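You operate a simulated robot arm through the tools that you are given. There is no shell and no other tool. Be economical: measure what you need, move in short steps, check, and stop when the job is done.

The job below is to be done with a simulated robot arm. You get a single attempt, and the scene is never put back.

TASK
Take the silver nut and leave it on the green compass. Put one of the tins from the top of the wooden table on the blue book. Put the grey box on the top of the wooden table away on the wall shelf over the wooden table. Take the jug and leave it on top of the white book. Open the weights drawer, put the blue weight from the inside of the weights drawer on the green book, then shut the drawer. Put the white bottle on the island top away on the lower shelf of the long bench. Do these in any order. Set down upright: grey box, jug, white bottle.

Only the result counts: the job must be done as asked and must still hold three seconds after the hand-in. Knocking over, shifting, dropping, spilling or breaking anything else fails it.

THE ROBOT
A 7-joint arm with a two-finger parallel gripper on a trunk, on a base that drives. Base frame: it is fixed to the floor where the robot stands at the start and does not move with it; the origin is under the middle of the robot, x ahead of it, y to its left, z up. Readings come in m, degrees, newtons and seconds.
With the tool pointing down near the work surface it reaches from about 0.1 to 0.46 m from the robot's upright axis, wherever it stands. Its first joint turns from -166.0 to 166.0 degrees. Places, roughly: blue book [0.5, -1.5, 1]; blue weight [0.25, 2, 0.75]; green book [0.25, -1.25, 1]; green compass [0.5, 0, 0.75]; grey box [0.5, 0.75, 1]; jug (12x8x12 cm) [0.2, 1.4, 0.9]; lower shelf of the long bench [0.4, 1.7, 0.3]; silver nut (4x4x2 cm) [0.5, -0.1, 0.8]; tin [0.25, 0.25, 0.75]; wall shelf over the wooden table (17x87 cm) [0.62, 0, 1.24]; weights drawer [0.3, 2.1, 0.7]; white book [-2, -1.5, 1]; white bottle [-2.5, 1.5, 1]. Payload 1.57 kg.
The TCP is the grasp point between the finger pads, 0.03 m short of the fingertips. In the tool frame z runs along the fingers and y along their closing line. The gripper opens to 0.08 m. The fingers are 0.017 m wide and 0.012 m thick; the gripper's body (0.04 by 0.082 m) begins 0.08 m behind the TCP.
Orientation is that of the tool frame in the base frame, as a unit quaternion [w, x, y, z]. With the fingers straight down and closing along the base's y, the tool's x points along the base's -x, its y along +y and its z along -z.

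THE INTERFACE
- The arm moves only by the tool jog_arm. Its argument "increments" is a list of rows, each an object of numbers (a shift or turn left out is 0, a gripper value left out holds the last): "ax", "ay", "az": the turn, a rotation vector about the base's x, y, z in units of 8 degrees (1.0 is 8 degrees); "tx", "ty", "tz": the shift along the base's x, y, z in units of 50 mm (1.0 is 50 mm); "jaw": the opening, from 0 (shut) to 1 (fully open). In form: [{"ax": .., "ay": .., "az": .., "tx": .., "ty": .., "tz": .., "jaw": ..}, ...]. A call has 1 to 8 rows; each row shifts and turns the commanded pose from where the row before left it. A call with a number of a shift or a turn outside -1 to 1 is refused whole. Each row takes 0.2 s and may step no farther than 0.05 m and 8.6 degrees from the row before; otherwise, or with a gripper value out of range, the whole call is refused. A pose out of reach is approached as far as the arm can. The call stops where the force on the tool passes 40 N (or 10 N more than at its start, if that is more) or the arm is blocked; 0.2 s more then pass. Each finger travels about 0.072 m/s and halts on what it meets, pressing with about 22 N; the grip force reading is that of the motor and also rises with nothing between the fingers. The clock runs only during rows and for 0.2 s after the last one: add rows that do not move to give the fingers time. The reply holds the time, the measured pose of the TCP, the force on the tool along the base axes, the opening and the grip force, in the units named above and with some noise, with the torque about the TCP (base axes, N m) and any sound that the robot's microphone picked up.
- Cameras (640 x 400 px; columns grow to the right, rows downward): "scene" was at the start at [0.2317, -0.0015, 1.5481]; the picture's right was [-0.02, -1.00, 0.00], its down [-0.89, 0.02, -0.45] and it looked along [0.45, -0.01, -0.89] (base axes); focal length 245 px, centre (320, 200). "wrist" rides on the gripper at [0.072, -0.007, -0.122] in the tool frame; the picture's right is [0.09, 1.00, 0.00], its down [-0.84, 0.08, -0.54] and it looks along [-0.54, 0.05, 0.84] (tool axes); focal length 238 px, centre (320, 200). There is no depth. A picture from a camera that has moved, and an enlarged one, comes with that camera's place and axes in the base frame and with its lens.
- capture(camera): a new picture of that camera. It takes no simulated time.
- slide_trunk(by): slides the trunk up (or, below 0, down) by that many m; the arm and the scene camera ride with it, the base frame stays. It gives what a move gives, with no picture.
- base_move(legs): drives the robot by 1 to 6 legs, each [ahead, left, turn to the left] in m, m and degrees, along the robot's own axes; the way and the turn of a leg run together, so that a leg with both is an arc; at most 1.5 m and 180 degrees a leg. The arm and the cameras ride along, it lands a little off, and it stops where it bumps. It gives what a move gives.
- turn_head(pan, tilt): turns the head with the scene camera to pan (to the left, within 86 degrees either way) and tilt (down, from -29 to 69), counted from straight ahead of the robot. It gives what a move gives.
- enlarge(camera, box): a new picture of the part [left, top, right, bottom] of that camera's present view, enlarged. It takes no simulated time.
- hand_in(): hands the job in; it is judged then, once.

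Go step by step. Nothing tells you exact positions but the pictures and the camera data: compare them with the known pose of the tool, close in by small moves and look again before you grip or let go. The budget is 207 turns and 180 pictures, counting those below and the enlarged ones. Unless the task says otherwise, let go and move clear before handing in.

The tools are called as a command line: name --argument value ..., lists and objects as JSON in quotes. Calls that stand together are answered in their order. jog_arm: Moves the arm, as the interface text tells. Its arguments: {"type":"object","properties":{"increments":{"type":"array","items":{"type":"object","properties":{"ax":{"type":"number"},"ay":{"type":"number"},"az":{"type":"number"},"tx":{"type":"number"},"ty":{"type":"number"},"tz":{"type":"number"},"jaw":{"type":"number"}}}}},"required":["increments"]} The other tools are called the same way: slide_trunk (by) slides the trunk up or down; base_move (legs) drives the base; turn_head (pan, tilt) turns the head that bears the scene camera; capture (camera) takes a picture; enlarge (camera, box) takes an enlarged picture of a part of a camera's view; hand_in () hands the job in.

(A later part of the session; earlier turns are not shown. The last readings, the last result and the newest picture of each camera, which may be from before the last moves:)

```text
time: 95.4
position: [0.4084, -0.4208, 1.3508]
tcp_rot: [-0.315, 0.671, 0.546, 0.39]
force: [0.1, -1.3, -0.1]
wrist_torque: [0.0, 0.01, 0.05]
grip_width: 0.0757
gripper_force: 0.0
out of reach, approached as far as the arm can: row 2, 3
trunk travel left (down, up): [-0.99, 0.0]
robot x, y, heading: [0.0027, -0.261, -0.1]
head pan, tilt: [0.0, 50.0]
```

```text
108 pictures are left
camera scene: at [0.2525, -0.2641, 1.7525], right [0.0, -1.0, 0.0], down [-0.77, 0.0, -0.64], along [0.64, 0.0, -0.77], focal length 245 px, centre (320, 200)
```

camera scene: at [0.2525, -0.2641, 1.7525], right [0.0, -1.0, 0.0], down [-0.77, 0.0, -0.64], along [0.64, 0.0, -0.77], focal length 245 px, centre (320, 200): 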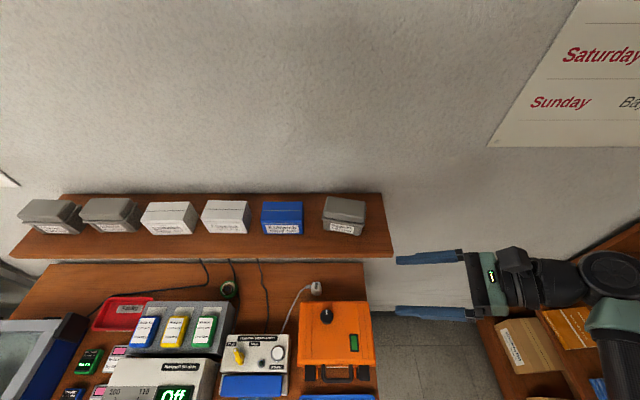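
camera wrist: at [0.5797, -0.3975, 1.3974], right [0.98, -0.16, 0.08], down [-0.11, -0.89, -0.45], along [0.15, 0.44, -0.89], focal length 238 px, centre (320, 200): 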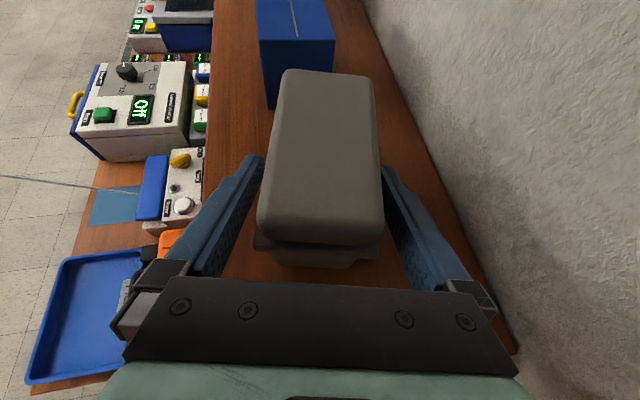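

The grey box is done. Next, the tin: I'll reset the hand to point down and drive to the tins at about y≈0.355.

jog_arm --increments '[{"az": 0.75}, {"az": 0.75}, {"tx": -0.8}, {"ax": -1}, {"ax": -1}, {"ax": -1}, {"ax": -1}, {"ax": -1}]'

jog_arm --increments '[{"ax": -1}, {"ax": -1}, {"ax": -0.5}, {"tx": -0.5, "ty": 0.8}, {"ty": 0.9}, {"ty": 0.9}, {"jaw": 1}, {}]'

base_move --legs '[[-0.1, 0, 0], [0, 0.58, 0]]'

turn_head --pan 0 --tilt 69

capture --camera "scene"

capture --camera "wrist"

```text
time: 97.2
position: [0.3679, -0.4245, 1.3521]
tcp_rot: [-0.12, 0.696, 0.698, 0.123]
force: [0.7, 0.1, -0.2]
wrist_torque: [-0.04, -0.02, 0.01]
grip_width: 0.0759
gripper_force: 0.1
trunk travel left (down, up): [-0.99, 0.0]
robot x, y, heading: [0.0055, -0.266, -0.4]
head pan, tilt: [0.0, 50.0]
```

```text
time: 99.0
position: [0.3452, -0.2952, 1.3515]
tcp_rot: [0.001, 0.705, 0.709, 0.0]
force: [0.8, -0.5, 0.1]
wrist_torque: [-0.02, -0.03, -0.04]
grip_width: 0.08
gripper_force: 0.0
trunk travel left (down, up): [-0.99, 0.0]
robot x, y, heading: [0.0094, -0.2644, -0.3]
head pan, tilt: [0.0, 50.0]
```

```text
time: 103.0
position: [0.2471, 0.2819, 1.353]
tcp_rot: [0.001, 0.707, 0.707, 0.003]
force: [-0.2, 0.7, -0.4]
wrist_torque: [0.03, -0.02, 0.01]
grip_width: 0.08
gripper_force: 0.1
trunk travel left (down, up): [-0.99, 0.0]
robot x, y, heading: [-0.0922, 0.3181, -0.5]
head pan, tilt: [0.0, 50.0]
```

```text
time: 103.9
position: [0.2473, 0.2829, 1.3523]
tcp_rot: [0.001, 0.708, 0.707, 0.001]
force: [0.1, -0.8, 0.6]
wrist_torque: [0.02, -0.01, 0.0]
grip_width: 0.08
gripper_force: 0.0
trunk travel left (down, up): [-0.99, 0.0]
robot x, y, heading: [-0.0927, 0.3176, -0.7]
head pan, tilt: [0.0, 68.8]
```

```text
107 pictures are left
camera scene: at [0.1324, 0.3136, 1.7308], right [-0.01, -1.0, 0.0], down [-0.93, 0.01, -0.36], along [0.36, 0.0, -0.93], focal length 245 px, centre (320, 200)
```

scene: 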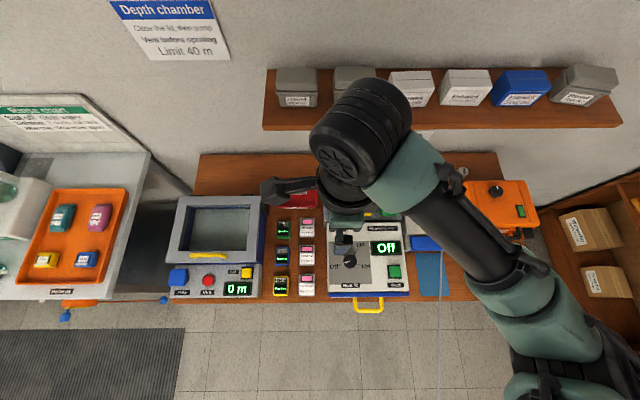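

```text
106 pictures are left
camera wrist: at [0.2411, 0.3548, 1.4736], right [1.0, 0.09, 0.0], down [0.07, -0.84, 0.54], along [0.05, -0.54, -0.84], focal length 238 px, centre (320, 200)
```

wrist: 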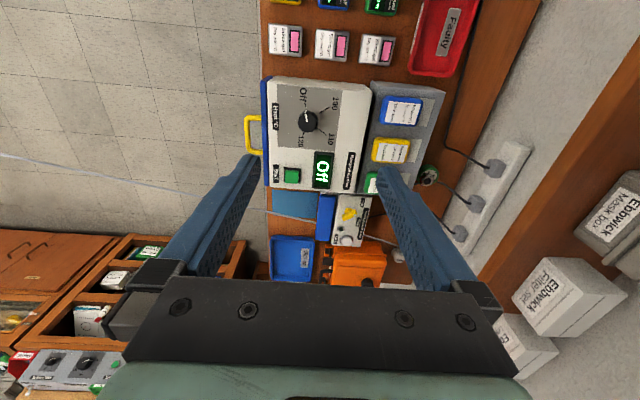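

The three silver tins are in a row left of the drier. I'll move above the middle one and lower the trunk.

jog_arm --increments '[{"ty": 0.75}, {"ty": 0.75, "tx": 0.3}, {}]'

slide_trunk --by -0.28

capture --camera "wrist"

capture --camera "scene"

```text
time: 104.7
position: [0.2637, 0.3555, 1.3516]
tcp_rot: [0.001, 0.709, 0.705, 0.001]
force: [-0.5, 0.0, 0.5]
wrist_torque: [0.01, -0.02, -0.02]
grip_width: 0.0797
gripper_force: 0.0
trunk travel left (down, up): [-0.99, 0.0]
robot x, y, heading: [-0.0923, 0.3168, -0.5]
head pan, tilt: [0.0, 68.8]
```

```text
time: 107.5
position: [0.2632, 0.3566, 1.0716]
tcp_rot: [0.001, 0.708, 0.706, 0.001]
force: [0.0, 0.5, 0.0]
wrist_torque: [-0.04, 0.0, -0.03]
grip_width: 0.08
gripper_force: 0.1
trunk travel left (down, up): [-0.71, 0.28]
robot x, y, heading: [-0.0893, 0.3149, -0.6]
head pan, tilt: [0.0, 68.8]
```

```text
105 pictures are left
camera wrist: at [0.2584, 0.4291, 1.1935], right [1.0, 0.09, 0.0], down [0.07, -0.84, 0.54], along [0.05, -0.54, -0.84], focal length 238 px, centre (320, 200)
```

wrist: 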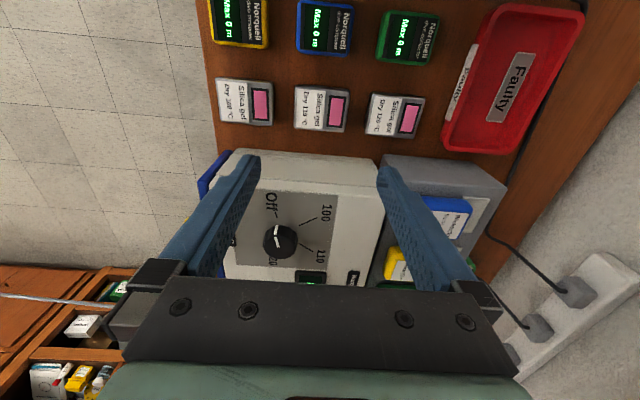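

```text
104 pictures are left
camera scene: at [0.1323, 0.3134, 1.4508], right [-0.01, -1.0, 0.0], down [-0.93, 0.01, -0.36], along [0.36, 0.0, -0.93], focal length 245 px, centre (320, 200)
```

scene: 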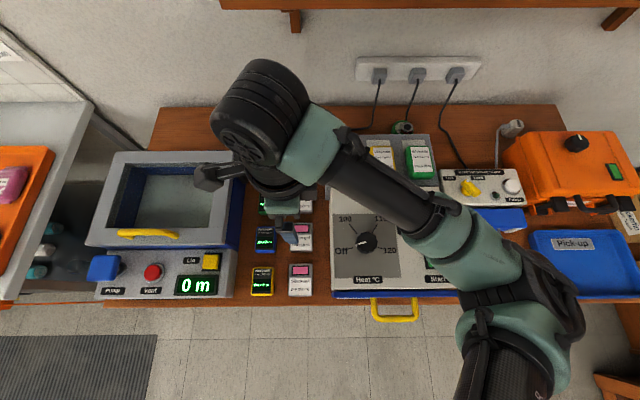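

The front tin is at about [0.169,0.361] and narrow along y, so I'll turn the hand to close along y and go above it.

jog_arm --increments '[{"az": 1}, {"az": 1}, {"az": 1}, {"az": 1}, {"az": 1}, {"az": 1}, {"az": 1}, {"az": 1}]'

jog_arm --increments '[{"az": 1}, {"az": 1}, {"az": 1}, {"az": 0.25}, {"tx": -0.95, "ty": 0.1}, {"tx": -0.95}, {"tz": -0.9}, {}]'

capture --camera "wrist"

capture --camera "scene"

```text
time: 109.3
position: [0.2651, 0.3575, 1.0729]
tcp_rot: [0.001, 0.224, 0.975, 0.001]
force: [-0.2, -0.1, -0.3]
wrist_torque: [-0.01, 0.01, 0.02]
grip_width: 0.0801
gripper_force: 0.0
trunk travel left (down, up): [-0.71, 0.28]
robot x, y, heading: [-0.0953, 0.3154, -0.7]
head pan, tilt: [0.0, 68.8]
```

```text
time: 111.1
position: [0.1882, 0.3679, 1.0222]
tcp_rot: [0.0, 0.001, 1.0, 0.002]
force: [0.5, 0.5, 0.7]
wrist_torque: [-0.01, -0.02, 0.0]
grip_width: 0.0801
gripper_force: 0.1
out of reach, approached as far as the arm can: row 6
trunk travel left (down, up): [-0.71, 0.28]
robot x, y, heading: [-0.0888, 0.3184, -1.0]
head pan, tilt: [0.0, 68.8]
```

```text
103 pictures are left
camera wrist: at [0.1169, 0.3611, 1.1441], right [-0.09, 1.0, 0.0], down [0.84, 0.07, 0.54], along [0.54, 0.05, -0.84], focal length 238 px, centre (320, 200)
```

wrist: 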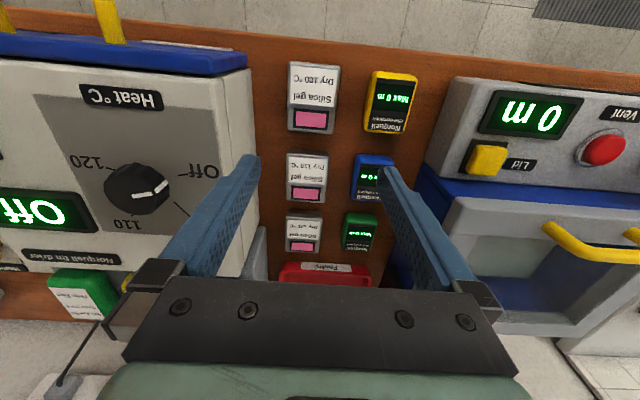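

```text
102 pictures are left
camera scene: at [0.1324, 0.3134, 1.4508], right [-0.01, -1.0, 0.0], down [-0.93, 0.01, -0.36], along [0.36, 0.0, -0.93], focal length 245 px, centre (320, 200)
```

scene: 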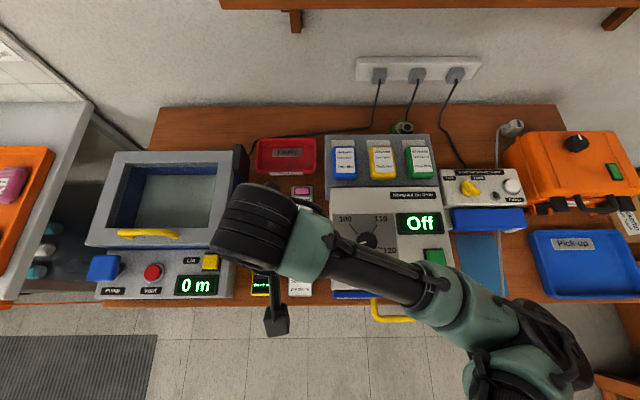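

I'll take the middle tin at about [0.262,0.358], which is better in reach.

jog_arm --increments '[{"tx": 0.75, "ty": -0.2}, {"tx": 0.73}, {"tz": -0.7}, {"tz": -0.7}, {}]'

capture --camera "wrist"

```text
time: 112.3
position: [0.2605, 0.3573, 0.952]
tcp_rot: [0.0, 0.0, 1.0, 0.002]
force: [0.7, -0.4, 0.0]
wrist_torque: [-0.01, -0.01, -0.01]
grip_width: 0.08
gripper_force: 0.0
trunk travel left (down, up): [-0.71, 0.28]
robot x, y, heading: [-0.0886, 0.3138, -0.7]
head pan, tilt: [0.0, 68.8]
```

```text
101 pictures are left
camera wrist: at [0.1892, 0.3515, 1.0734], right [-0.09, 1.0, 0.0], down [0.84, 0.07, 0.54], along [0.54, 0.05, -0.84], focal length 238 px, centre (320, 200)
```

wrist: 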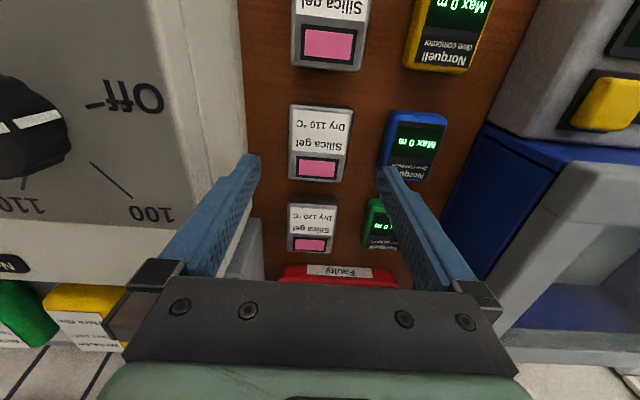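

Well aligned. I'll set the jaw to ~66 mm and lower to the tin.

jog_arm --increments '[{"jaw": 0.82, "tz": -0.5}, {"tz": -0.5}, {"tz": -0.3}, {}]'

capture --camera "wrist"

```text
time: 113.3
position: [0.2611, 0.3554, 0.8881]
tcp_rot: [0.0, 0.001, 1.0, 0.002]
force: [1.3, 0.2, 1.2]
wrist_torque: [0.0, 0.04, -0.01]
grip_width: 0.0655
gripper_force: 0.1
trunk travel left (down, up): [-0.71, 0.28]
robot x, y, heading: [-0.0924, 0.3149, -0.8]
head pan, tilt: [0.0, 68.8]
```

```text
100 pictures are left
camera wrist: at [0.1897, 0.3488, 1.0096], right [-0.09, 1.0, 0.0], down [0.84, 0.07, 0.54], along [0.54, 0.05, -0.84], focal length 238 px, centre (320, 200)
```

wrist: 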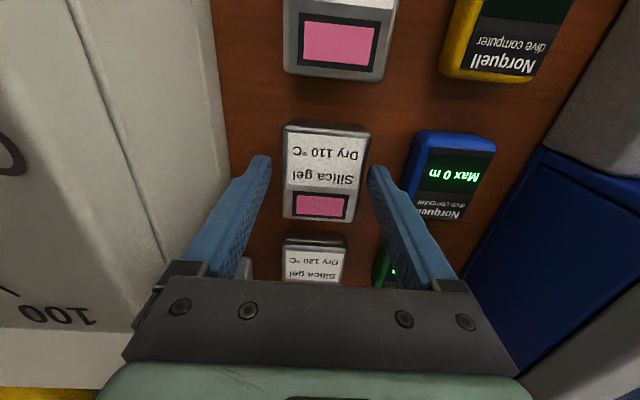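

The fingers straddle the tin. I'll lower a bit more and close.

jog_arm --increments '[{"tz": -0.12}, {"jaw": 0.3}, {}, {}, {}]'

jog_arm --increments '[{"tz": 0.6}, {"tz": 0.9}, {"tz": 0.9}, {}]'

capture --camera "wrist"

```text
time: 114.5
position: [0.2621, 0.356, 0.8831]
tcp_rot: [0.0, 0.001, 1.0, 0.001]
force: [0.5, 1.7, 3.5]
wrist_torque: [0.08, -0.04, 0.04]
grip_width: 0.0553
gripper_force: 21.9
trunk travel left (down, up): [-0.71, 0.28]
robot x, y, heading: [-0.0903, 0.3145, -0.7]
head pan, tilt: [0.0, 68.8]
```

```text
time: 115.5
position: [0.2632, 0.3559, 1.0043]
tcp_rot: [-0.001, 0.001, 1.0, 0.001]
force: [-0.6, 0.2, -0.6]
wrist_torque: [0.01, -0.03, 0.0]
grip_width: 0.0554
gripper_force: 22.1
trunk travel left (down, up): [-0.71, 0.28]
robot x, y, heading: [-0.0953, 0.3182, -0.8]
head pan, tilt: [0.0, 68.8]
```

```text
99 pictures are left
camera wrist: at [0.1916, 0.3494, 1.1263], right [-0.09, 1.0, 0.0], down [0.84, 0.07, 0.54], along [0.54, 0.05, -0.84], focal length 238 px, centre (320, 200)
```

wrist: 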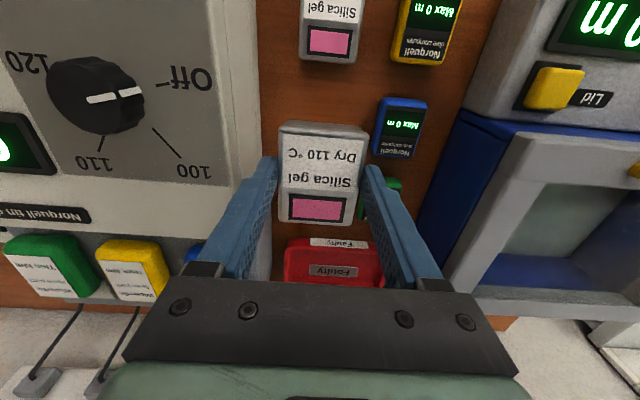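

The tin is held. I'll raise the trunk a little, back off from the table, and turn right to face the bookcase.

slide_trunk --by 0.12

base_move --legs '[[-0.35, 0, 0], [0, 0, -90], [0.85, 0, 0]]'

turn_head --pan 20 --tilt 35

capture --camera "scene"

```text
time: 117.0
position: [0.2632, 0.356, 1.1236]
tcp_rot: [0.0, 0.0, 1.0, 0.002]
force: [0.0, 1.0, -1.4]
wrist_torque: [0.0, -0.04, 0.02]
grip_width: 0.0556
gripper_force: 21.6
trunk travel left (down, up): [-0.83, 0.16]
robot x, y, heading: [-0.0915, 0.3156, -0.9]
head pan, tilt: [0.0, 68.8]
```

```text
time: 127.2
position: [-0.3588, -0.9068, 1.1249]
tcp_rot: [0.001, 0.691, 0.723, 0.0]
force: [0.4, -0.8, -0.4]
wrist_torque: [-0.01, 0.03, 0.0]
grip_width: 0.0556
gripper_force: 22.2
trunk travel left (down, up): [-0.83, 0.16]
robot x, y, heading: [-0.4166, -0.5558, -87.8]
head pan, tilt: [0.0, 68.8]
```

```text
time: 128.2
position: [-0.3604, -0.9079, 1.1241]
tcp_rot: [0.0, 0.691, 0.723, 0.001]
force: [1.2, 0.3, -0.4]
wrist_torque: [0.0, 0.02, -0.01]
grip_width: 0.0553
gripper_force: 22.3
trunk travel left (down, up): [-0.83, 0.16]
robot x, y, heading: [-0.4153, -0.5547, -87.7]
head pan, tilt: [20.0, 35.0]
```

```text
98 pictures are left
camera scene: at [-0.3784, -0.8068, 1.6144], right [-0.93, -0.38, 0.0], down [-0.22, 0.53, -0.82], along [0.31, -0.76, -0.57], focal length 245 px, centre (320, 200)
```

scene: 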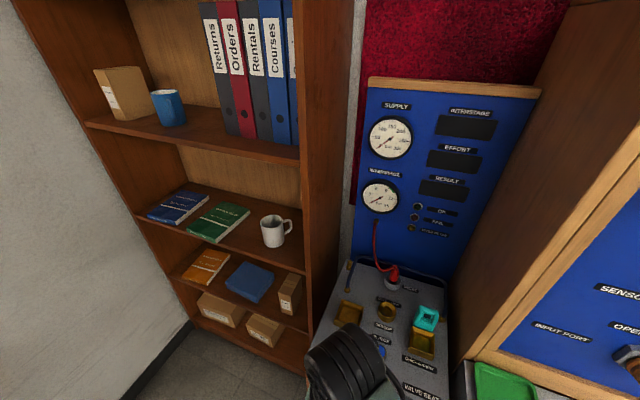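

The bookcase is ahead-left. I'll drive diagonally toward the spot in front of the blue book.

base_move --legs '[[0.08, 0.35, -2], [0.1, 0.5, 0]]'

turn_head --pan 0 --tilt 45

capture --camera "scene"

capture --camera "wrist"

```text
time: 132.7
position: [0.3817, -1.0689, 1.1276]
tcp_rot: [0.013, 0.704, 0.71, 0.01]
force: [-0.4, 0.0, -1.6]
wrist_torque: [0.01, -0.02, -0.03]
grip_width: 0.0552
gripper_force: 21.9
trunk travel left (down, up): [-0.83, 0.16]
robot x, y, heading: [0.3653, -0.7165, -90.1]
head pan, tilt: [20.0, 35.0]
stopped in leg 2: the robot was blocked; the commanded pose is now the measured one
```

```text
time: 133.6
position: [0.3829, -1.0692, 1.1261]
tcp_rot: [0.014, 0.703, 0.711, 0.011]
force: [-0.2, 0.7, -1.4]
wrist_torque: [0.0, 0.0, -0.02]
grip_width: 0.0552
gripper_force: 21.7
trunk travel left (down, up): [-0.83, 0.16]
robot x, y, heading: [0.3701, -0.7149, -89.9]
head pan, tilt: [0.0, 45.0]
```

```text
97 pictures are left
camera scene: at [0.3216, -0.9635, 1.5996], right [-1.0, 0.0, -0.03], down [0.02, 0.7, -0.71], along [0.03, -0.71, -0.7], focal length 245 px, centre (320, 200)
```

scene: 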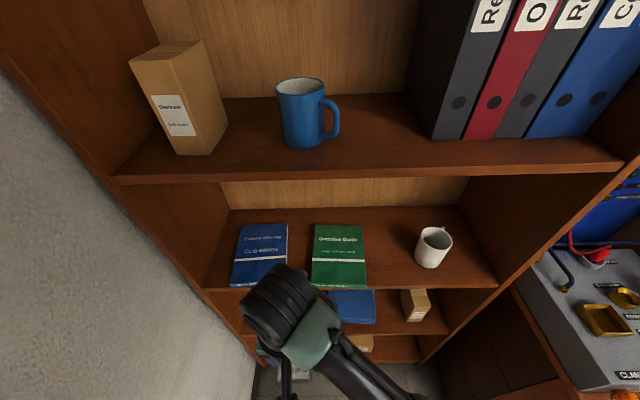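

```text
96 pictures are left
camera wrist: at [0.3715, -0.996, 1.2473], right [0.99, 0.1, 0.04], down [0.06, -0.83, 0.55], along [0.08, -0.54, -0.84], focal length 238 px, centre (320, 200)
```

wrist: 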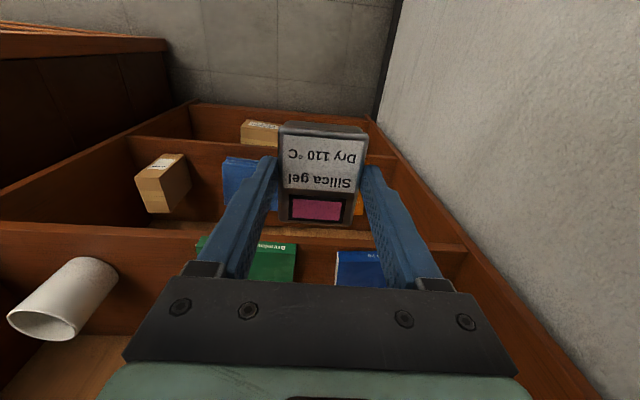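

The books are at roughly blue [0.52,−1.38] and green [0.29,−1.37] with tops at z≈0.975. I'm pressed against something on the left; I'll relieve that and drive ahead towards the bookcase.

base_move --legs '[[0, -0.05, 0]]'

base_move --legs '[[0.12, 0, 0]]'

capture --camera "scene"

turn_head --pan 86 --tilt 65

capture --camera "scene"

```text
time: 134.5
position: [0.3623, -1.0726, 1.1241]
tcp_rot: [0.0, 0.704, 0.71, 0.0]
force: [-0.6, -0.2, -0.9]
wrist_torque: [0.01, 0.0, 0.0]
grip_width: 0.0554
gripper_force: 22.2
trunk travel left (down, up): [-0.83, 0.16]
robot x, y, heading: [0.3215, -0.718, -89.8]
head pan, tilt: [0.0, 45.0]
```

```text
time: 135.7
position: [0.3617, -1.191, 1.1256]
tcp_rot: [0.001, 0.705, 0.709, 0.0]
force: [0.3, -0.5, -0.8]
wrist_torque: [0.02, 0.01, 0.0]
grip_width: 0.0553
gripper_force: 22.0
trunk travel left (down, up): [-0.83, 0.16]
robot x, y, heading: [0.3183, -0.8416, -89.7]
head pan, tilt: [0.0, 45.0]
```

```text
95 pictures are left
camera scene: at [0.3167, -1.0886, 1.5997], right [-1.0, 0.0, 0.0], down [0.0, 0.71, -0.71], along [0.0, -0.71, -0.71], focal length 245 px, centre (320, 200)
```

scene: 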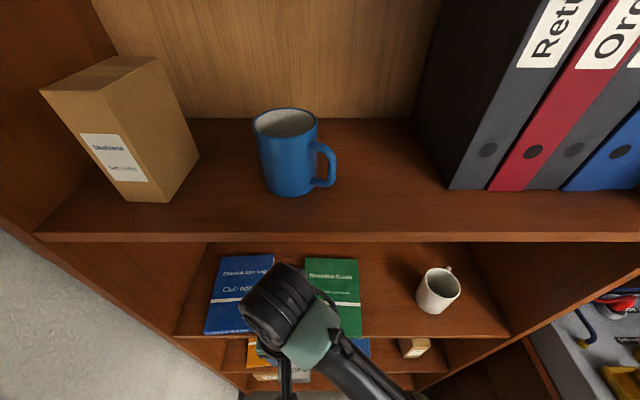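

```text
time: 137.3
position: [0.3609, -1.1919, 1.1242]
tcp_rot: [0.0, 0.705, 0.709, 0.001]
force: [-0.6, -0.7, -1.4]
wrist_torque: [0.01, 0.0, -0.02]
grip_width: 0.0554
gripper_force: 22.3
trunk travel left (down, up): [-0.83, 0.16]
robot x, y, heading: [0.3157, -0.8388, -89.8]
head pan, tilt: [85.9, 65.0]
```

```text
94 pictures are left
camera scene: at [0.3774, -1.0123, 1.5746], right [-0.07, -1.0, 0.0], down [-0.9, 0.06, -0.42], along [0.42, -0.03, -0.91], focal length 245 px, centre (320, 200)
```

scene: 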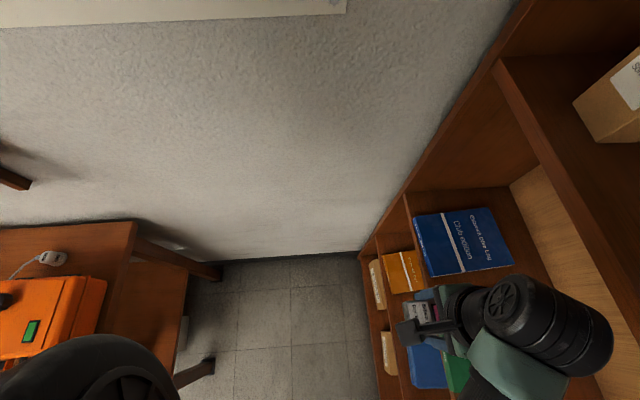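

I'm in front of the bookcase; the blue book spans about x 0.44–0.61, y −1.28…−1.48. I'll lower the trunk 7 cm (hand under the upper shelf) and drive ahead a bit more.

slide_trunk --by -0.07

base_move --legs '[[0.1, 0, 0]]'

turn_head --pan 20 --tilt 55

capture --camera "scene"

capture --camera "wrist"

```text
time: 138.4
position: [0.3608, -1.1923, 1.0556]
tcp_rot: [0.0, 0.705, 0.709, 0.0]
force: [0.5, 0.4, -1.1]
wrist_torque: [0.03, 0.01, -0.02]
grip_width: 0.0553
gripper_force: 22.3
trunk travel left (down, up): [-0.76, 0.23]
robot x, y, heading: [0.3171, -0.8398, -89.9]
head pan, tilt: [85.9, 65.0]
```

```text
time: 139.6
position: [0.3601, -1.2919, 1.0532]
tcp_rot: [0.0, 0.705, 0.709, 0.001]
force: [-0.4, -0.7, -0.9]
wrist_torque: [0.02, 0.03, 0.0]
grip_width: 0.0552
gripper_force: 22.5
trunk travel left (down, up): [-0.76, 0.23]
robot x, y, heading: [0.3171, -0.9372, -89.9]
head pan, tilt: [85.9, 65.0]
```

```text
time: 140.9
position: [0.3614, -1.2908, 1.0537]
tcp_rot: [0.001, 0.705, 0.709, 0.001]
force: [0.0, -0.1, -0.1]
wrist_torque: [-0.03, -0.01, 0.01]
grip_width: 0.0552
gripper_force: 21.5
trunk travel left (down, up): [-0.76, 0.23]
robot x, y, heading: [0.3175, -0.9331, -89.8]
head pan, tilt: [20.0, 55.0]
```

```text
93 pictures are left
camera scene: at [0.3414, -1.1751, 1.5162], right [-0.94, -0.34, 0.0], down [-0.28, 0.77, -0.57], along [0.2, -0.54, -0.82], focal length 245 px, centre (320, 200)
```

scene: 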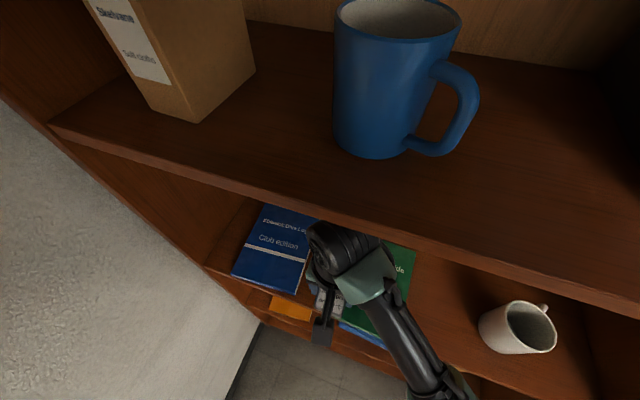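

```text
92 pictures are left
camera wrist: at [0.3545, -1.2198, 1.1758], right [1.0, 0.1, 0.0], down [0.08, -0.84, 0.54], along [0.06, -0.54, -0.84], focal length 238 px, centre (320, 200)
```

wrist: 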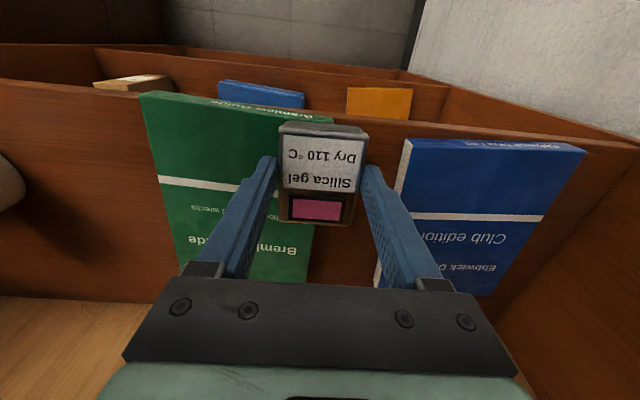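

The blue book's centre is at about [0.53,−1.36]. I'll move over it.

jog_arm --increments '[{"tx": 0.8, "ty": -0.25}, {"tx": 0.8, "ty": -0.25}, {"tx": 0.8, "ty": -0.35}, {"tx": 0.6, "ty": -0.3}, {}]'

capture --camera "wrist"

capture --camera "scene"

```text
time: 142.1
position: [0.5122, -1.3516, 1.0566]
tcp_rot: [0.0, 0.705, 0.709, 0.001]
force: [-0.3, 0.8, -1.3]
wrist_torque: [-0.01, 0.02, 0.01]
grip_width: 0.0554
gripper_force: 21.8
trunk travel left (down, up): [-0.76, 0.23]
robot x, y, heading: [0.3209, -0.9394, -90.0]
head pan, tilt: [20.0, 55.0]
```

```text
91 pictures are left
camera wrist: at [0.5052, -1.2774, 1.1775], right [1.0, 0.1, 0.0], down [0.08, -0.84, 0.54], along [0.06, -0.54, -0.84], focal length 238 px, centre (320, 200)
```

wrist: 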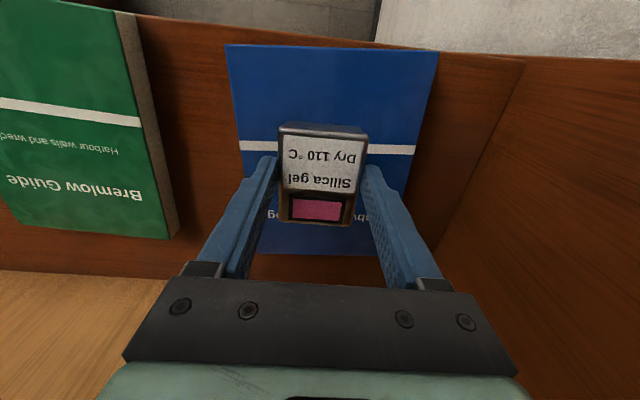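

```text
90 pictures are left
camera scene: at [0.3409, -1.1749, 1.5163], right [-0.94, -0.34, 0.0], down [-0.28, 0.77, -0.57], along [0.2, -0.54, -0.82], focal length 245 px, centre (320, 200)
```

scene: 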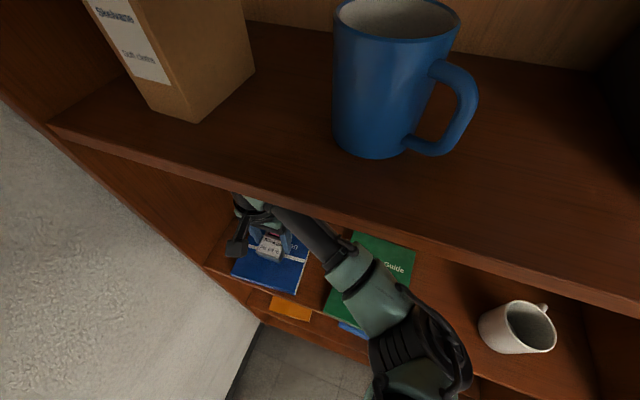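

Right over the middle of the blue book. I'll lower until contact.

jog_arm --increments '[{"tx": 0.1, "tz": -0.4}, {"tz": -0.3}, {"tz": -0.15}, {}]'

capture --camera "wrist"

```text
time: 143.1
position: [0.5165, -1.3489, 1.0142]
tcp_rot: [0.003, 0.705, 0.709, 0.001]
force: [0.9, -1.6, 18.7]
wrist_torque: [0.12, 0.44, 0.13]
grip_width: 0.0557
gripper_force: 22.3
trunk travel left (down, up): [-0.76, 0.23]
robot x, y, heading: [0.3179, -0.9378, -89.9]
head pan, tilt: [20.0, 55.0]
```

```text
89 pictures are left
camera wrist: at [0.509, -1.277, 1.1353], right [0.99, 0.1, 0.0], down [0.08, -0.83, 0.55], along [0.06, -0.54, -0.84], focal length 238 px, centre (320, 200)
```

wrist: 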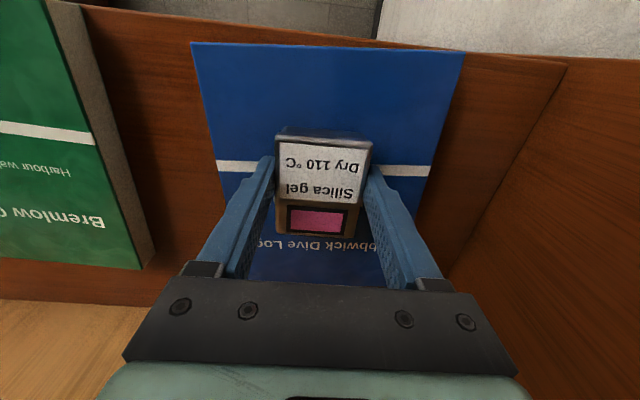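

Contact. I'll release and withdraw.

jog_arm --increments '[{"tz": 0.03}, {"jaw": 0.9}, {}, {}, {"tz": 0.5}, {"tz": 0.5}, {}]'

capture --camera "wrist"

jog_arm --increments '[{"tx": -0.6, "ty": 0.3}, {"tx": -0.6, "ty": 0.3}, {"tx": -0.6, "ty": 0.5}, {"tx": -0.6, "ty": 0.5}, {}]'

```text
time: 144.7
position: [0.515, -1.3501, 1.0628]
tcp_rot: [0.0, 0.704, 0.71, 0.001]
force: [0.2, 0.2, 0.1]
wrist_torque: [-0.02, 0.0, -0.01]
grip_width: 0.0719
gripper_force: 0.0
trunk travel left (down, up): [-0.76, 0.23]
robot x, y, heading: [0.3209, -0.9401, -89.9]
head pan, tilt: [20.0, 55.0]
```

```text
88 pictures are left
camera wrist: at [0.5085, -1.2782, 1.1856], right [1.0, 0.1, 0.0], down [0.08, -0.84, 0.54], along [0.05, -0.54, -0.84], focal length 238 px, centre (320, 200)
```

wrist: 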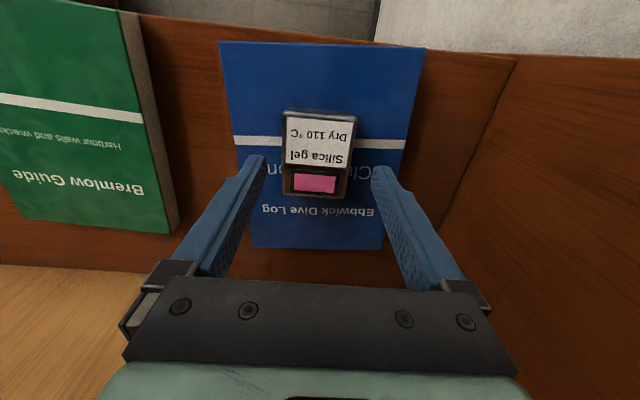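

```text
time: 145.9
position: [0.3941, -1.269, 1.0619]
tcp_rot: [0.001, 0.704, 0.71, 0.001]
force: [-0.2, 0.0, -0.6]
wrist_torque: [0.02, 0.02, 0.0]
grip_width: 0.0718
gripper_force: 0.0
trunk travel left (down, up): [-0.76, 0.23]
robot x, y, heading: [0.3186, -0.9366, -90.1]
head pan, tilt: [20.0, 55.0]
```

The tin rests on the blue book. Next I'll back out and drive to the far end of the rinse bench to find the weights drawer.

base_move --legs '[[-0.2, 0, 0], [0, -0.8, 0], [-0.4, 0, 0], [0, 0, 90], [0, 1.2, 0], [0, 0.9, 0]]'

turn_head --pan 0 --tilt 40

capture --camera "scene"

```text
time: 167.4
position: [-0.286, 1.846, 1.0625]
tcp_rot: [0.0, -0.04, 0.999, 0.001]
force: [-0.1, 0.4, 0.0]
wrist_torque: [0.0, -0.02, 0.01]
grip_width: 0.0721
gripper_force: 0.0
trunk travel left (down, up): [-0.76, 0.23]
robot x, y, heading: [-0.6121, 1.7439, 4.1]
head pan, tilt: [20.0, 55.0]
```

```text
time: 168.2
position: [-0.2857, 1.847, 1.0617]
tcp_rot: [0.0, -0.04, 0.999, 0.002]
force: [-0.6, 0.3, -0.1]
wrist_torque: [-0.01, -0.01, 0.02]
grip_width: 0.0723
gripper_force: 0.1
trunk travel left (down, up): [-0.76, 0.23]
robot x, y, heading: [-0.6124, 1.7438, 4.1]
head pan, tilt: [0.0, 40.0]
```

```text
87 pictures are left
camera scene: at [-0.3586, 1.7642, 1.5369], right [0.07, -1.0, 0.0], down [-0.64, -0.05, -0.77], along [0.76, 0.06, -0.64], focal length 245 px, centre (320, 200)
```

scene: 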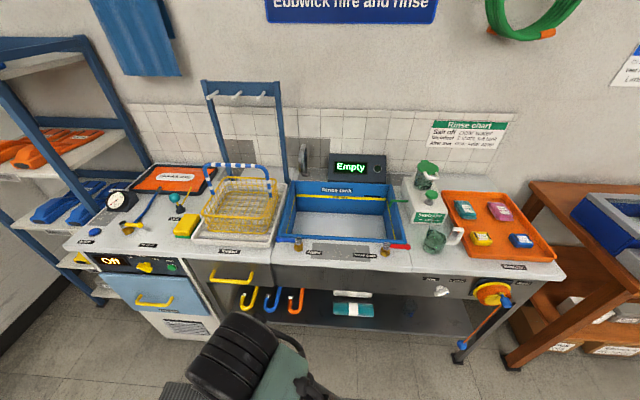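

I see the bench with two yellow handles, the jug, and the lower shelf. I'll look closely.

enlarge --camera "scene" --box '[60, 220, 330, 350]'

enlarge --camera "scene" --box '[220, 230, 580, 400]'

enlarge --camera "scene" --box '[370, 140, 580, 290]'

```text
2.37 times, centred on (195, 285) of scene
camera zoom: at [-0.3586, 1.7642, 1.5369], right [0.07, -1.0, 0.0], down [-0.64, -0.05, -0.77], along [0.76, 0.06, -0.64], focal length 580 px, centre (616, -2)
```

zoom: 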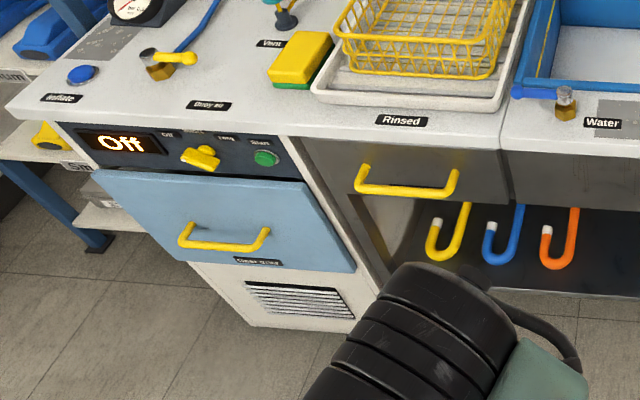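

```text
1.78 times, centred on (400, 315) of scene
camera zoom: at [-0.3586, 1.7642, 1.5369], right [0.07, -1.0, 0.0], down [-0.64, -0.05, -0.77], along [0.76, 0.06, -0.64], focal length 435 px, centre (178, -4)
```

zoom: 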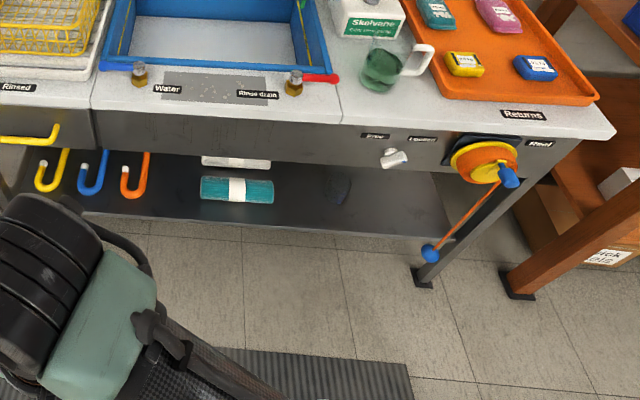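

```text
2.67 times, centred on (475, 215) of scene
camera zoom: at [-0.3586, 1.7642, 1.5369], right [0.07, -1.0, 0.0], down [-0.64, -0.05, -0.77], along [0.76, 0.06, -0.64], focal length 653 px, centre (-93, 160)
```

zoom: 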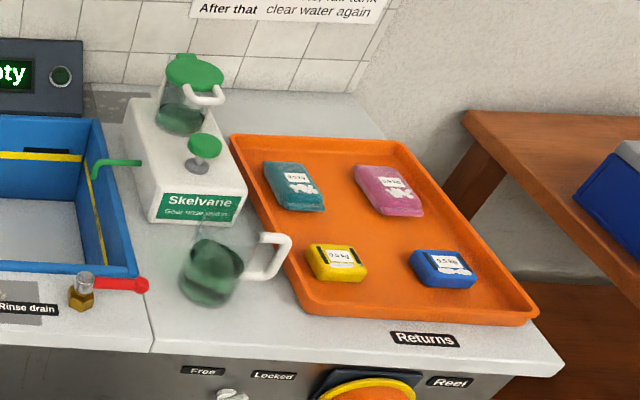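

The grey steel drawer with the yellow handle at about [0.1,2.12,0.77] is the weights drawer. I'll square up, come closer, and turn the hand so it can grip the bar from the front.

base_move --legs '[[0, 0, -4.1], [0.2, 0.33, 0]]'

jog_arm --increments '[{"az": -1}, {"az": -1}, {"az": -1}, {"az": -1}, {"az": -1}, {"az": -1}, {"az": -1}, {"az": -1}]'

jog_arm --increments '[{"az": -1}, {"az": -1}, {"az": -1}, {"az": -0.2}, {"ay": -1}, {"ay": -1}, {"ay": -1}, {"ay": -1}]'

jog_arm --increments '[{"ay": -1}, {"ay": -1}, {"ay": -1}, {"ay": -1}, {}]'

turn_head --pan 0 --tilt 55

capture --camera "scene"

capture --camera "wrist"

```text
time: 171.1
position: [-0.0788, 2.1429, 1.0617]
tcp_rot: [0.0, 0.0, 1.0, 0.002]
force: [-0.2, 0.9, 0.2]
wrist_torque: [0.02, 0.02, 0.02]
grip_width: 0.0721
gripper_force: 0.1
trunk travel left (down, up): [-0.76, 0.23]
robot x, y, heading: [-0.4119, 2.068, -0.1]
head pan, tilt: [0.0, 40.0]
```

```text
time: 172.9
position: [-0.0801, 2.1436, 1.0628]
tcp_rot: [0.0, 0.531, 0.848, 0.002]
force: [0.6, -0.4, -0.5]
wrist_torque: [0.05, 0.0, 0.0]
grip_width: 0.0719
gripper_force: 0.1
trunk travel left (down, up): [-0.76, 0.23]
robot x, y, heading: [-0.412, 2.0685, -0.4]
head pan, tilt: [0.0, 40.0]
```

```text
time: 174.7
position: [-0.0699, 2.1484, 1.0531]
tcp_rot: [0.198, 0.677, 0.682, 0.195]
force: [0.1, -0.4, -0.2]
wrist_torque: [0.03, 0.02, -0.01]
grip_width: 0.0719
gripper_force: 0.0
out of reach, approached as far as the arm can: row 8
trunk travel left (down, up): [-0.76, 0.23]
robot x, y, heading: [-0.4109, 2.0696, -0.1]
head pan, tilt: [0.0, 40.0]
```

```text
time: 175.9
position: [-0.0655, 2.1513, 1.0492]
tcp_rot: [0.377, 0.597, 0.602, 0.374]
force: [-0.8, 0.7, 0.5]
wrist_torque: [-0.02, 0.0, 0.02]
grip_width: 0.072
gripper_force: 0.1
out of reach, approached as far as the arm can: row 1
trunk travel left (down, up): [-0.76, 0.23]
robot x, y, heading: [-0.4134, 2.0694, -0.3]
head pan, tilt: [0.0, 40.0]
```

```text
time: 176.7
position: [-0.0661, 2.1496, 1.0495]
tcp_rot: [0.378, 0.597, 0.602, 0.373]
force: [0.1, -0.2, -0.1]
wrist_torque: [0.01, 0.02, -0.02]
grip_width: 0.072
gripper_force: 0.1
trunk travel left (down, up): [-0.76, 0.23]
robot x, y, heading: [-0.4135, 2.0674, -0.3]
head pan, tilt: [0.0, 55.0]
```

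```text
83 pictures are left
camera scene: at [-0.1713, 2.0674, 1.5163], right [-0.01, -1.0, 0.0], down [-0.82, 0.0, -0.57], along [0.57, 0.0, -0.82], focal length 245 px, centre (320, 200)
```

scene: 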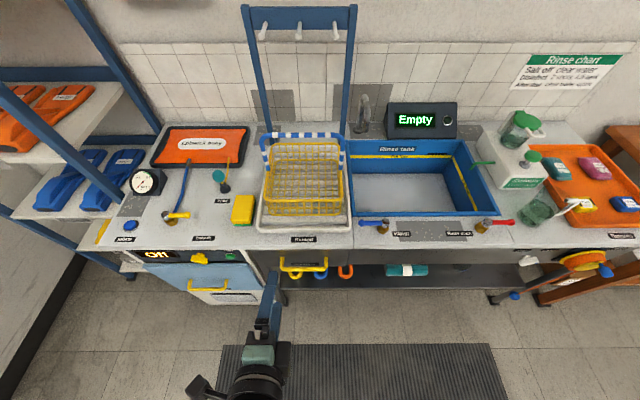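

```text
82 pictures are left
camera wrist: at [-0.1785, 2.2225, 1.0959], right [0.43, 0.1, 0.9], down [-0.45, -0.84, 0.31], along [0.78, -0.54, -0.32], focal length 238 px, centre (320, 200)
```

wrist: 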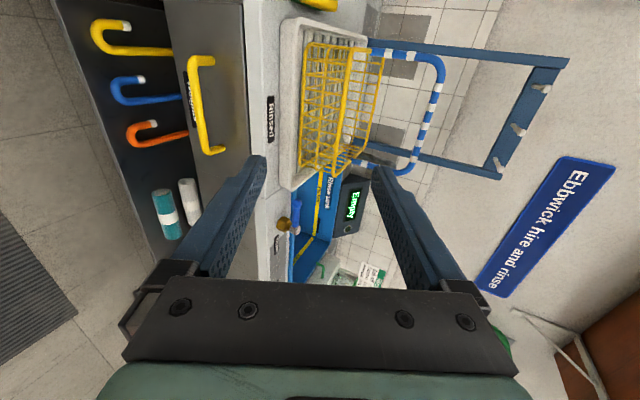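

The handle bar is triangulated at about [0.081,2.125,0.777]. I'll lower the trunk and line up in front of it.

slide_trunk --by -0.235

jog_arm --increments '[{"ty": -0.5, "jaw": 1}, {"tx": 0.5}, {"tx": 0.4}, {}]'

capture --camera "wrist"

capture --camera "scene"

```text
time: 179.1
position: [-0.0665, 2.1502, 0.815]
tcp_rot: [0.377, 0.597, 0.602, 0.373]
force: [-0.1, 0.3, -0.9]
wrist_torque: [0.0, -0.01, 0.0]
grip_width: 0.072
gripper_force: 0.1
trunk travel left (down, up): [-0.525, 0.465]
robot x, y, heading: [-0.4069, 2.0717, -0.3]
head pan, tilt: [0.0, 55.0]
```

```text
time: 180.1
position: [-0.0213, 2.1244, 0.8153]
tcp_rot: [0.378, 0.596, 0.602, 0.374]
force: [0.4, 0.4, 1.3]
wrist_torque: [0.03, 0.01, 0.0]
grip_width: 0.0801
gripper_force: 0.0
trunk travel left (down, up): [-0.525, 0.465]
robot x, y, heading: [-0.4152, 2.0711, -0.3]
head pan, tilt: [0.0, 55.0]
```

```text
81 pictures are left
camera wrist: at [-0.1334, 2.1965, 0.8612], right [0.43, 0.1, 0.9], down [-0.45, -0.84, 0.31], along [0.78, -0.54, -0.32], focal length 238 px, centre (320, 200)
```

wrist: 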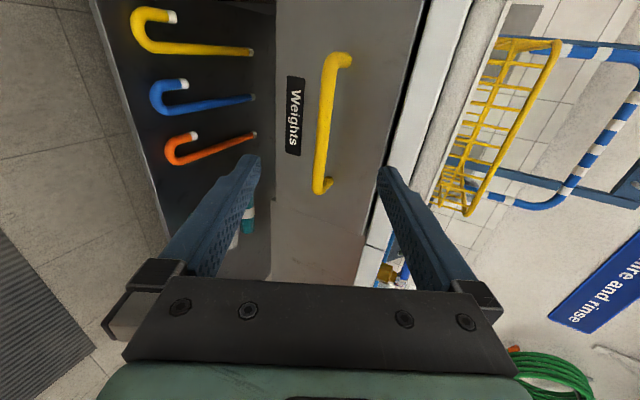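

```text
80 pictures are left
camera scene: at [-0.1713, 2.0673, 1.2812], right [-0.01, -1.0, 0.0], down [-0.82, 0.0, -0.57], along [0.57, 0.0, -0.82], focal length 245 px, centre (320, 200)
```

scene: 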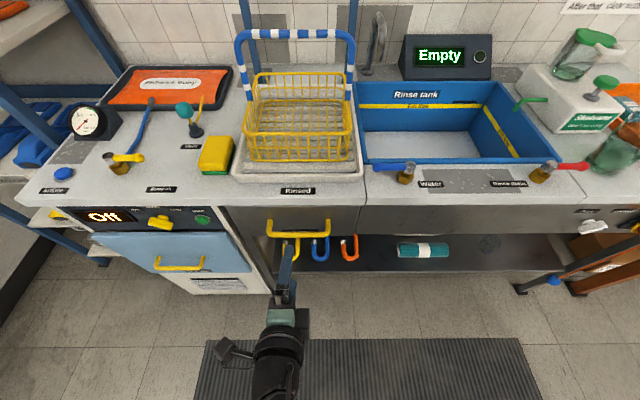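

"Weights" is confirmed. I'll approach along the tool axis, checking partway.

jog_arm --increments '[{"tx": 0.4}, {"tx": 0.6, "tz": -0.29}, {"tx": 0.6, "tz": -0.29}, {}]'

capture --camera "wrist"

enlarge --camera "scene" --box '[220, 180, 400, 300]'

```text
time: 181.1
position: [0.0575, 2.1241, 0.7867]
tcp_rot: [0.377, 0.597, 0.602, 0.373]
force: [-1.3, 1.1, -0.2]
wrist_torque: [-0.01, -0.04, 0.01]
grip_width: 0.08
gripper_force: 0.0
trunk travel left (down, up): [-0.525, 0.465]
robot x, y, heading: [-0.4113, 2.0707, -0.1]
head pan, tilt: [0.0, 55.0]
```

```text
79 pictures are left
camera wrist: at [-0.0538, 2.1969, 0.8329], right [0.43, 0.1, 0.9], down [-0.45, -0.84, 0.31], along [0.78, -0.54, -0.32], focal length 238 px, centre (320, 200)
```

wrist: 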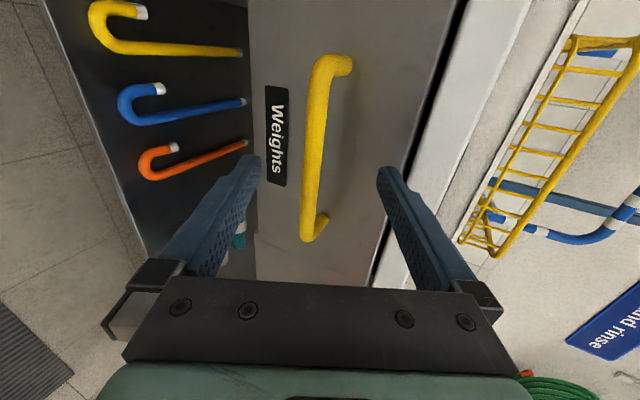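

```text
3.33 times, centred on (310, 240) of scene
camera zoom: at [-0.1714, 2.0673, 1.2812], right [-0.01, -1.0, 0.0], down [-0.82, 0.0, -0.57], along [0.57, 0.0, -0.82], focal length 816 px, centre (353, 67)
```

zoom: 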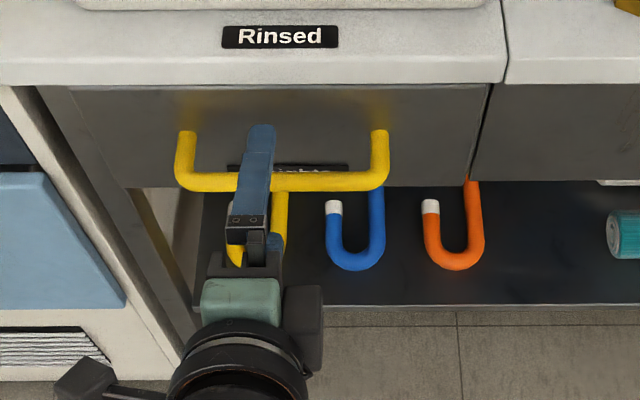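

The bar is centred between the fingers. I'll advance ~4 cm and close.

jog_arm --increments '[{"tx": 0.4, "tz": -0.19}, {"tx": 0.36, "tz": -0.18}, {}]'

jog_arm --increments '[{"jaw": 0}, {}, {}, {}, {}]'

capture --camera "wrist"

```text
time: 181.7
position: [0.0839, 2.124, 0.778]
tcp_rot: [0.38, 0.594, 0.601, 0.376]
force: [-18.2, -1.4, 7.9]
wrist_torque: [0.06, -0.97, -0.12]
grip_width: 0.078
gripper_force: 0.0
trunk travel left (down, up): [-0.525, 0.465]
robot x, y, heading: [-0.4112, 2.0693, -0.6]
head pan, tilt: [0.0, 55.0]
stopped in row 2: the force on the tool passed its limit at 72 N (the readings are from after the stop); the commanded pose is now the measured one
```

```text
time: 182.9
position: [0.0831, 2.1241, 0.769]
tcp_rot: [0.374, 0.599, 0.604, 0.369]
force: [-16.4, 0.7, -20.0]
wrist_torque: [0.6, 0.32, 0.54]
grip_width: 0.0136
gripper_force: 30.1
trunk travel left (down, up): [-0.525, 0.465]
robot x, y, heading: [-0.4128, 2.0678, -0.2]
head pan, tilt: [0.0, 55.0]
```

```text
77 pictures are left
camera wrist: at [-0.0292, 2.1963, 0.8165], right [0.44, 0.1, 0.89], down [-0.45, -0.83, 0.32], along [0.78, -0.54, -0.32], focal length 238 px, centre (320, 200)
```

wrist: 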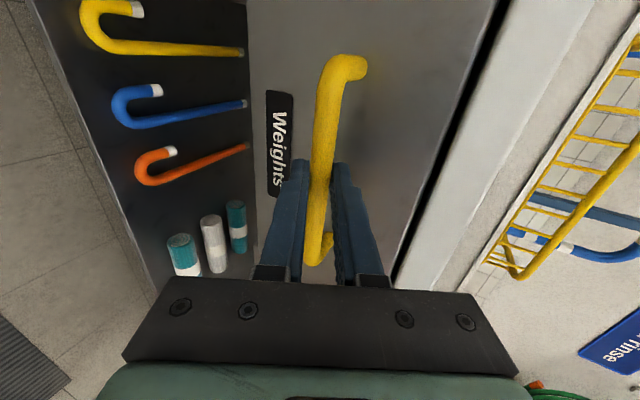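

The bar is gripped. I'll pull the drawer out.

jog_arm --increments '[{"tx": -0.6}, {"tx": -0.7}, {"tx": -0.7}, {"tx": -0.7}, {"tx": -0.7}, {}]'

capture --camera "scene"

```text
time: 184.3
position: [-0.0847, 2.1243, 0.7687]
tcp_rot: [0.374, 0.599, 0.605, 0.369]
force: [1.2, 7.8, -25.5]
wrist_torque: [0.07, 0.32, -0.46]
grip_width: 0.0137
gripper_force: 30.1
trunk travel left (down, up): [-0.525, 0.465]
robot x, y, heading: [-0.4103, 2.0662, -0.3]
head pan, tilt: [0.0, 55.0]
```

```text
76 pictures are left
camera scene: at [-0.1698, 2.0681, 1.2807], right [-0.01, -1.0, 0.0], down [-0.82, 0.0, -0.57], along [0.57, 0.0, -0.82], focal length 245 px, centre (320, 200)
```

scene: 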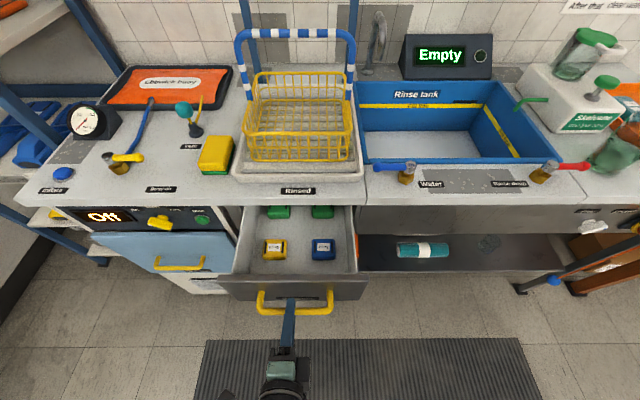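

The drawer is open, with the blue weight in front right. I'll pull a bit further to clear the bench edge.

jog_arm --increments '[{"tx": -0.6}, {"tx": -0.6}, {"tx": -0.4}, {}]'

capture --camera "scene"

```text
time: 185.3
position: [-0.1382, 2.1245, 0.7688]
tcp_rot: [0.372, 0.598, 0.606, 0.37]
force: [0.1, 1.5, -17.3]
wrist_torque: [0.09, 0.18, -0.31]
grip_width: 0.0137
gripper_force: 30.4
out of reach, approached as far as the arm can: row 2, 3
trunk travel left (down, up): [-0.525, 0.465]
robot x, y, heading: [-0.4108, 2.0666, -0.2]
head pan, tilt: [0.0, 55.0]
```

```text
75 pictures are left
camera scene: at [-0.1707, 2.0675, 1.281], right [-0.01, -1.0, 0.0], down [-0.82, 0.0, -0.57], along [0.57, 0.0, -0.82], focal length 245 px, centre (320, 200)
```

scene: 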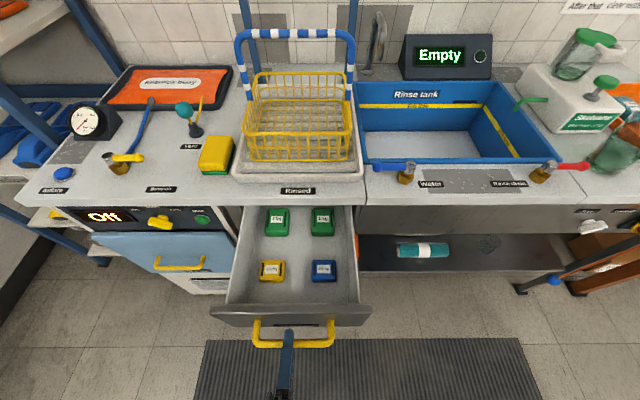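

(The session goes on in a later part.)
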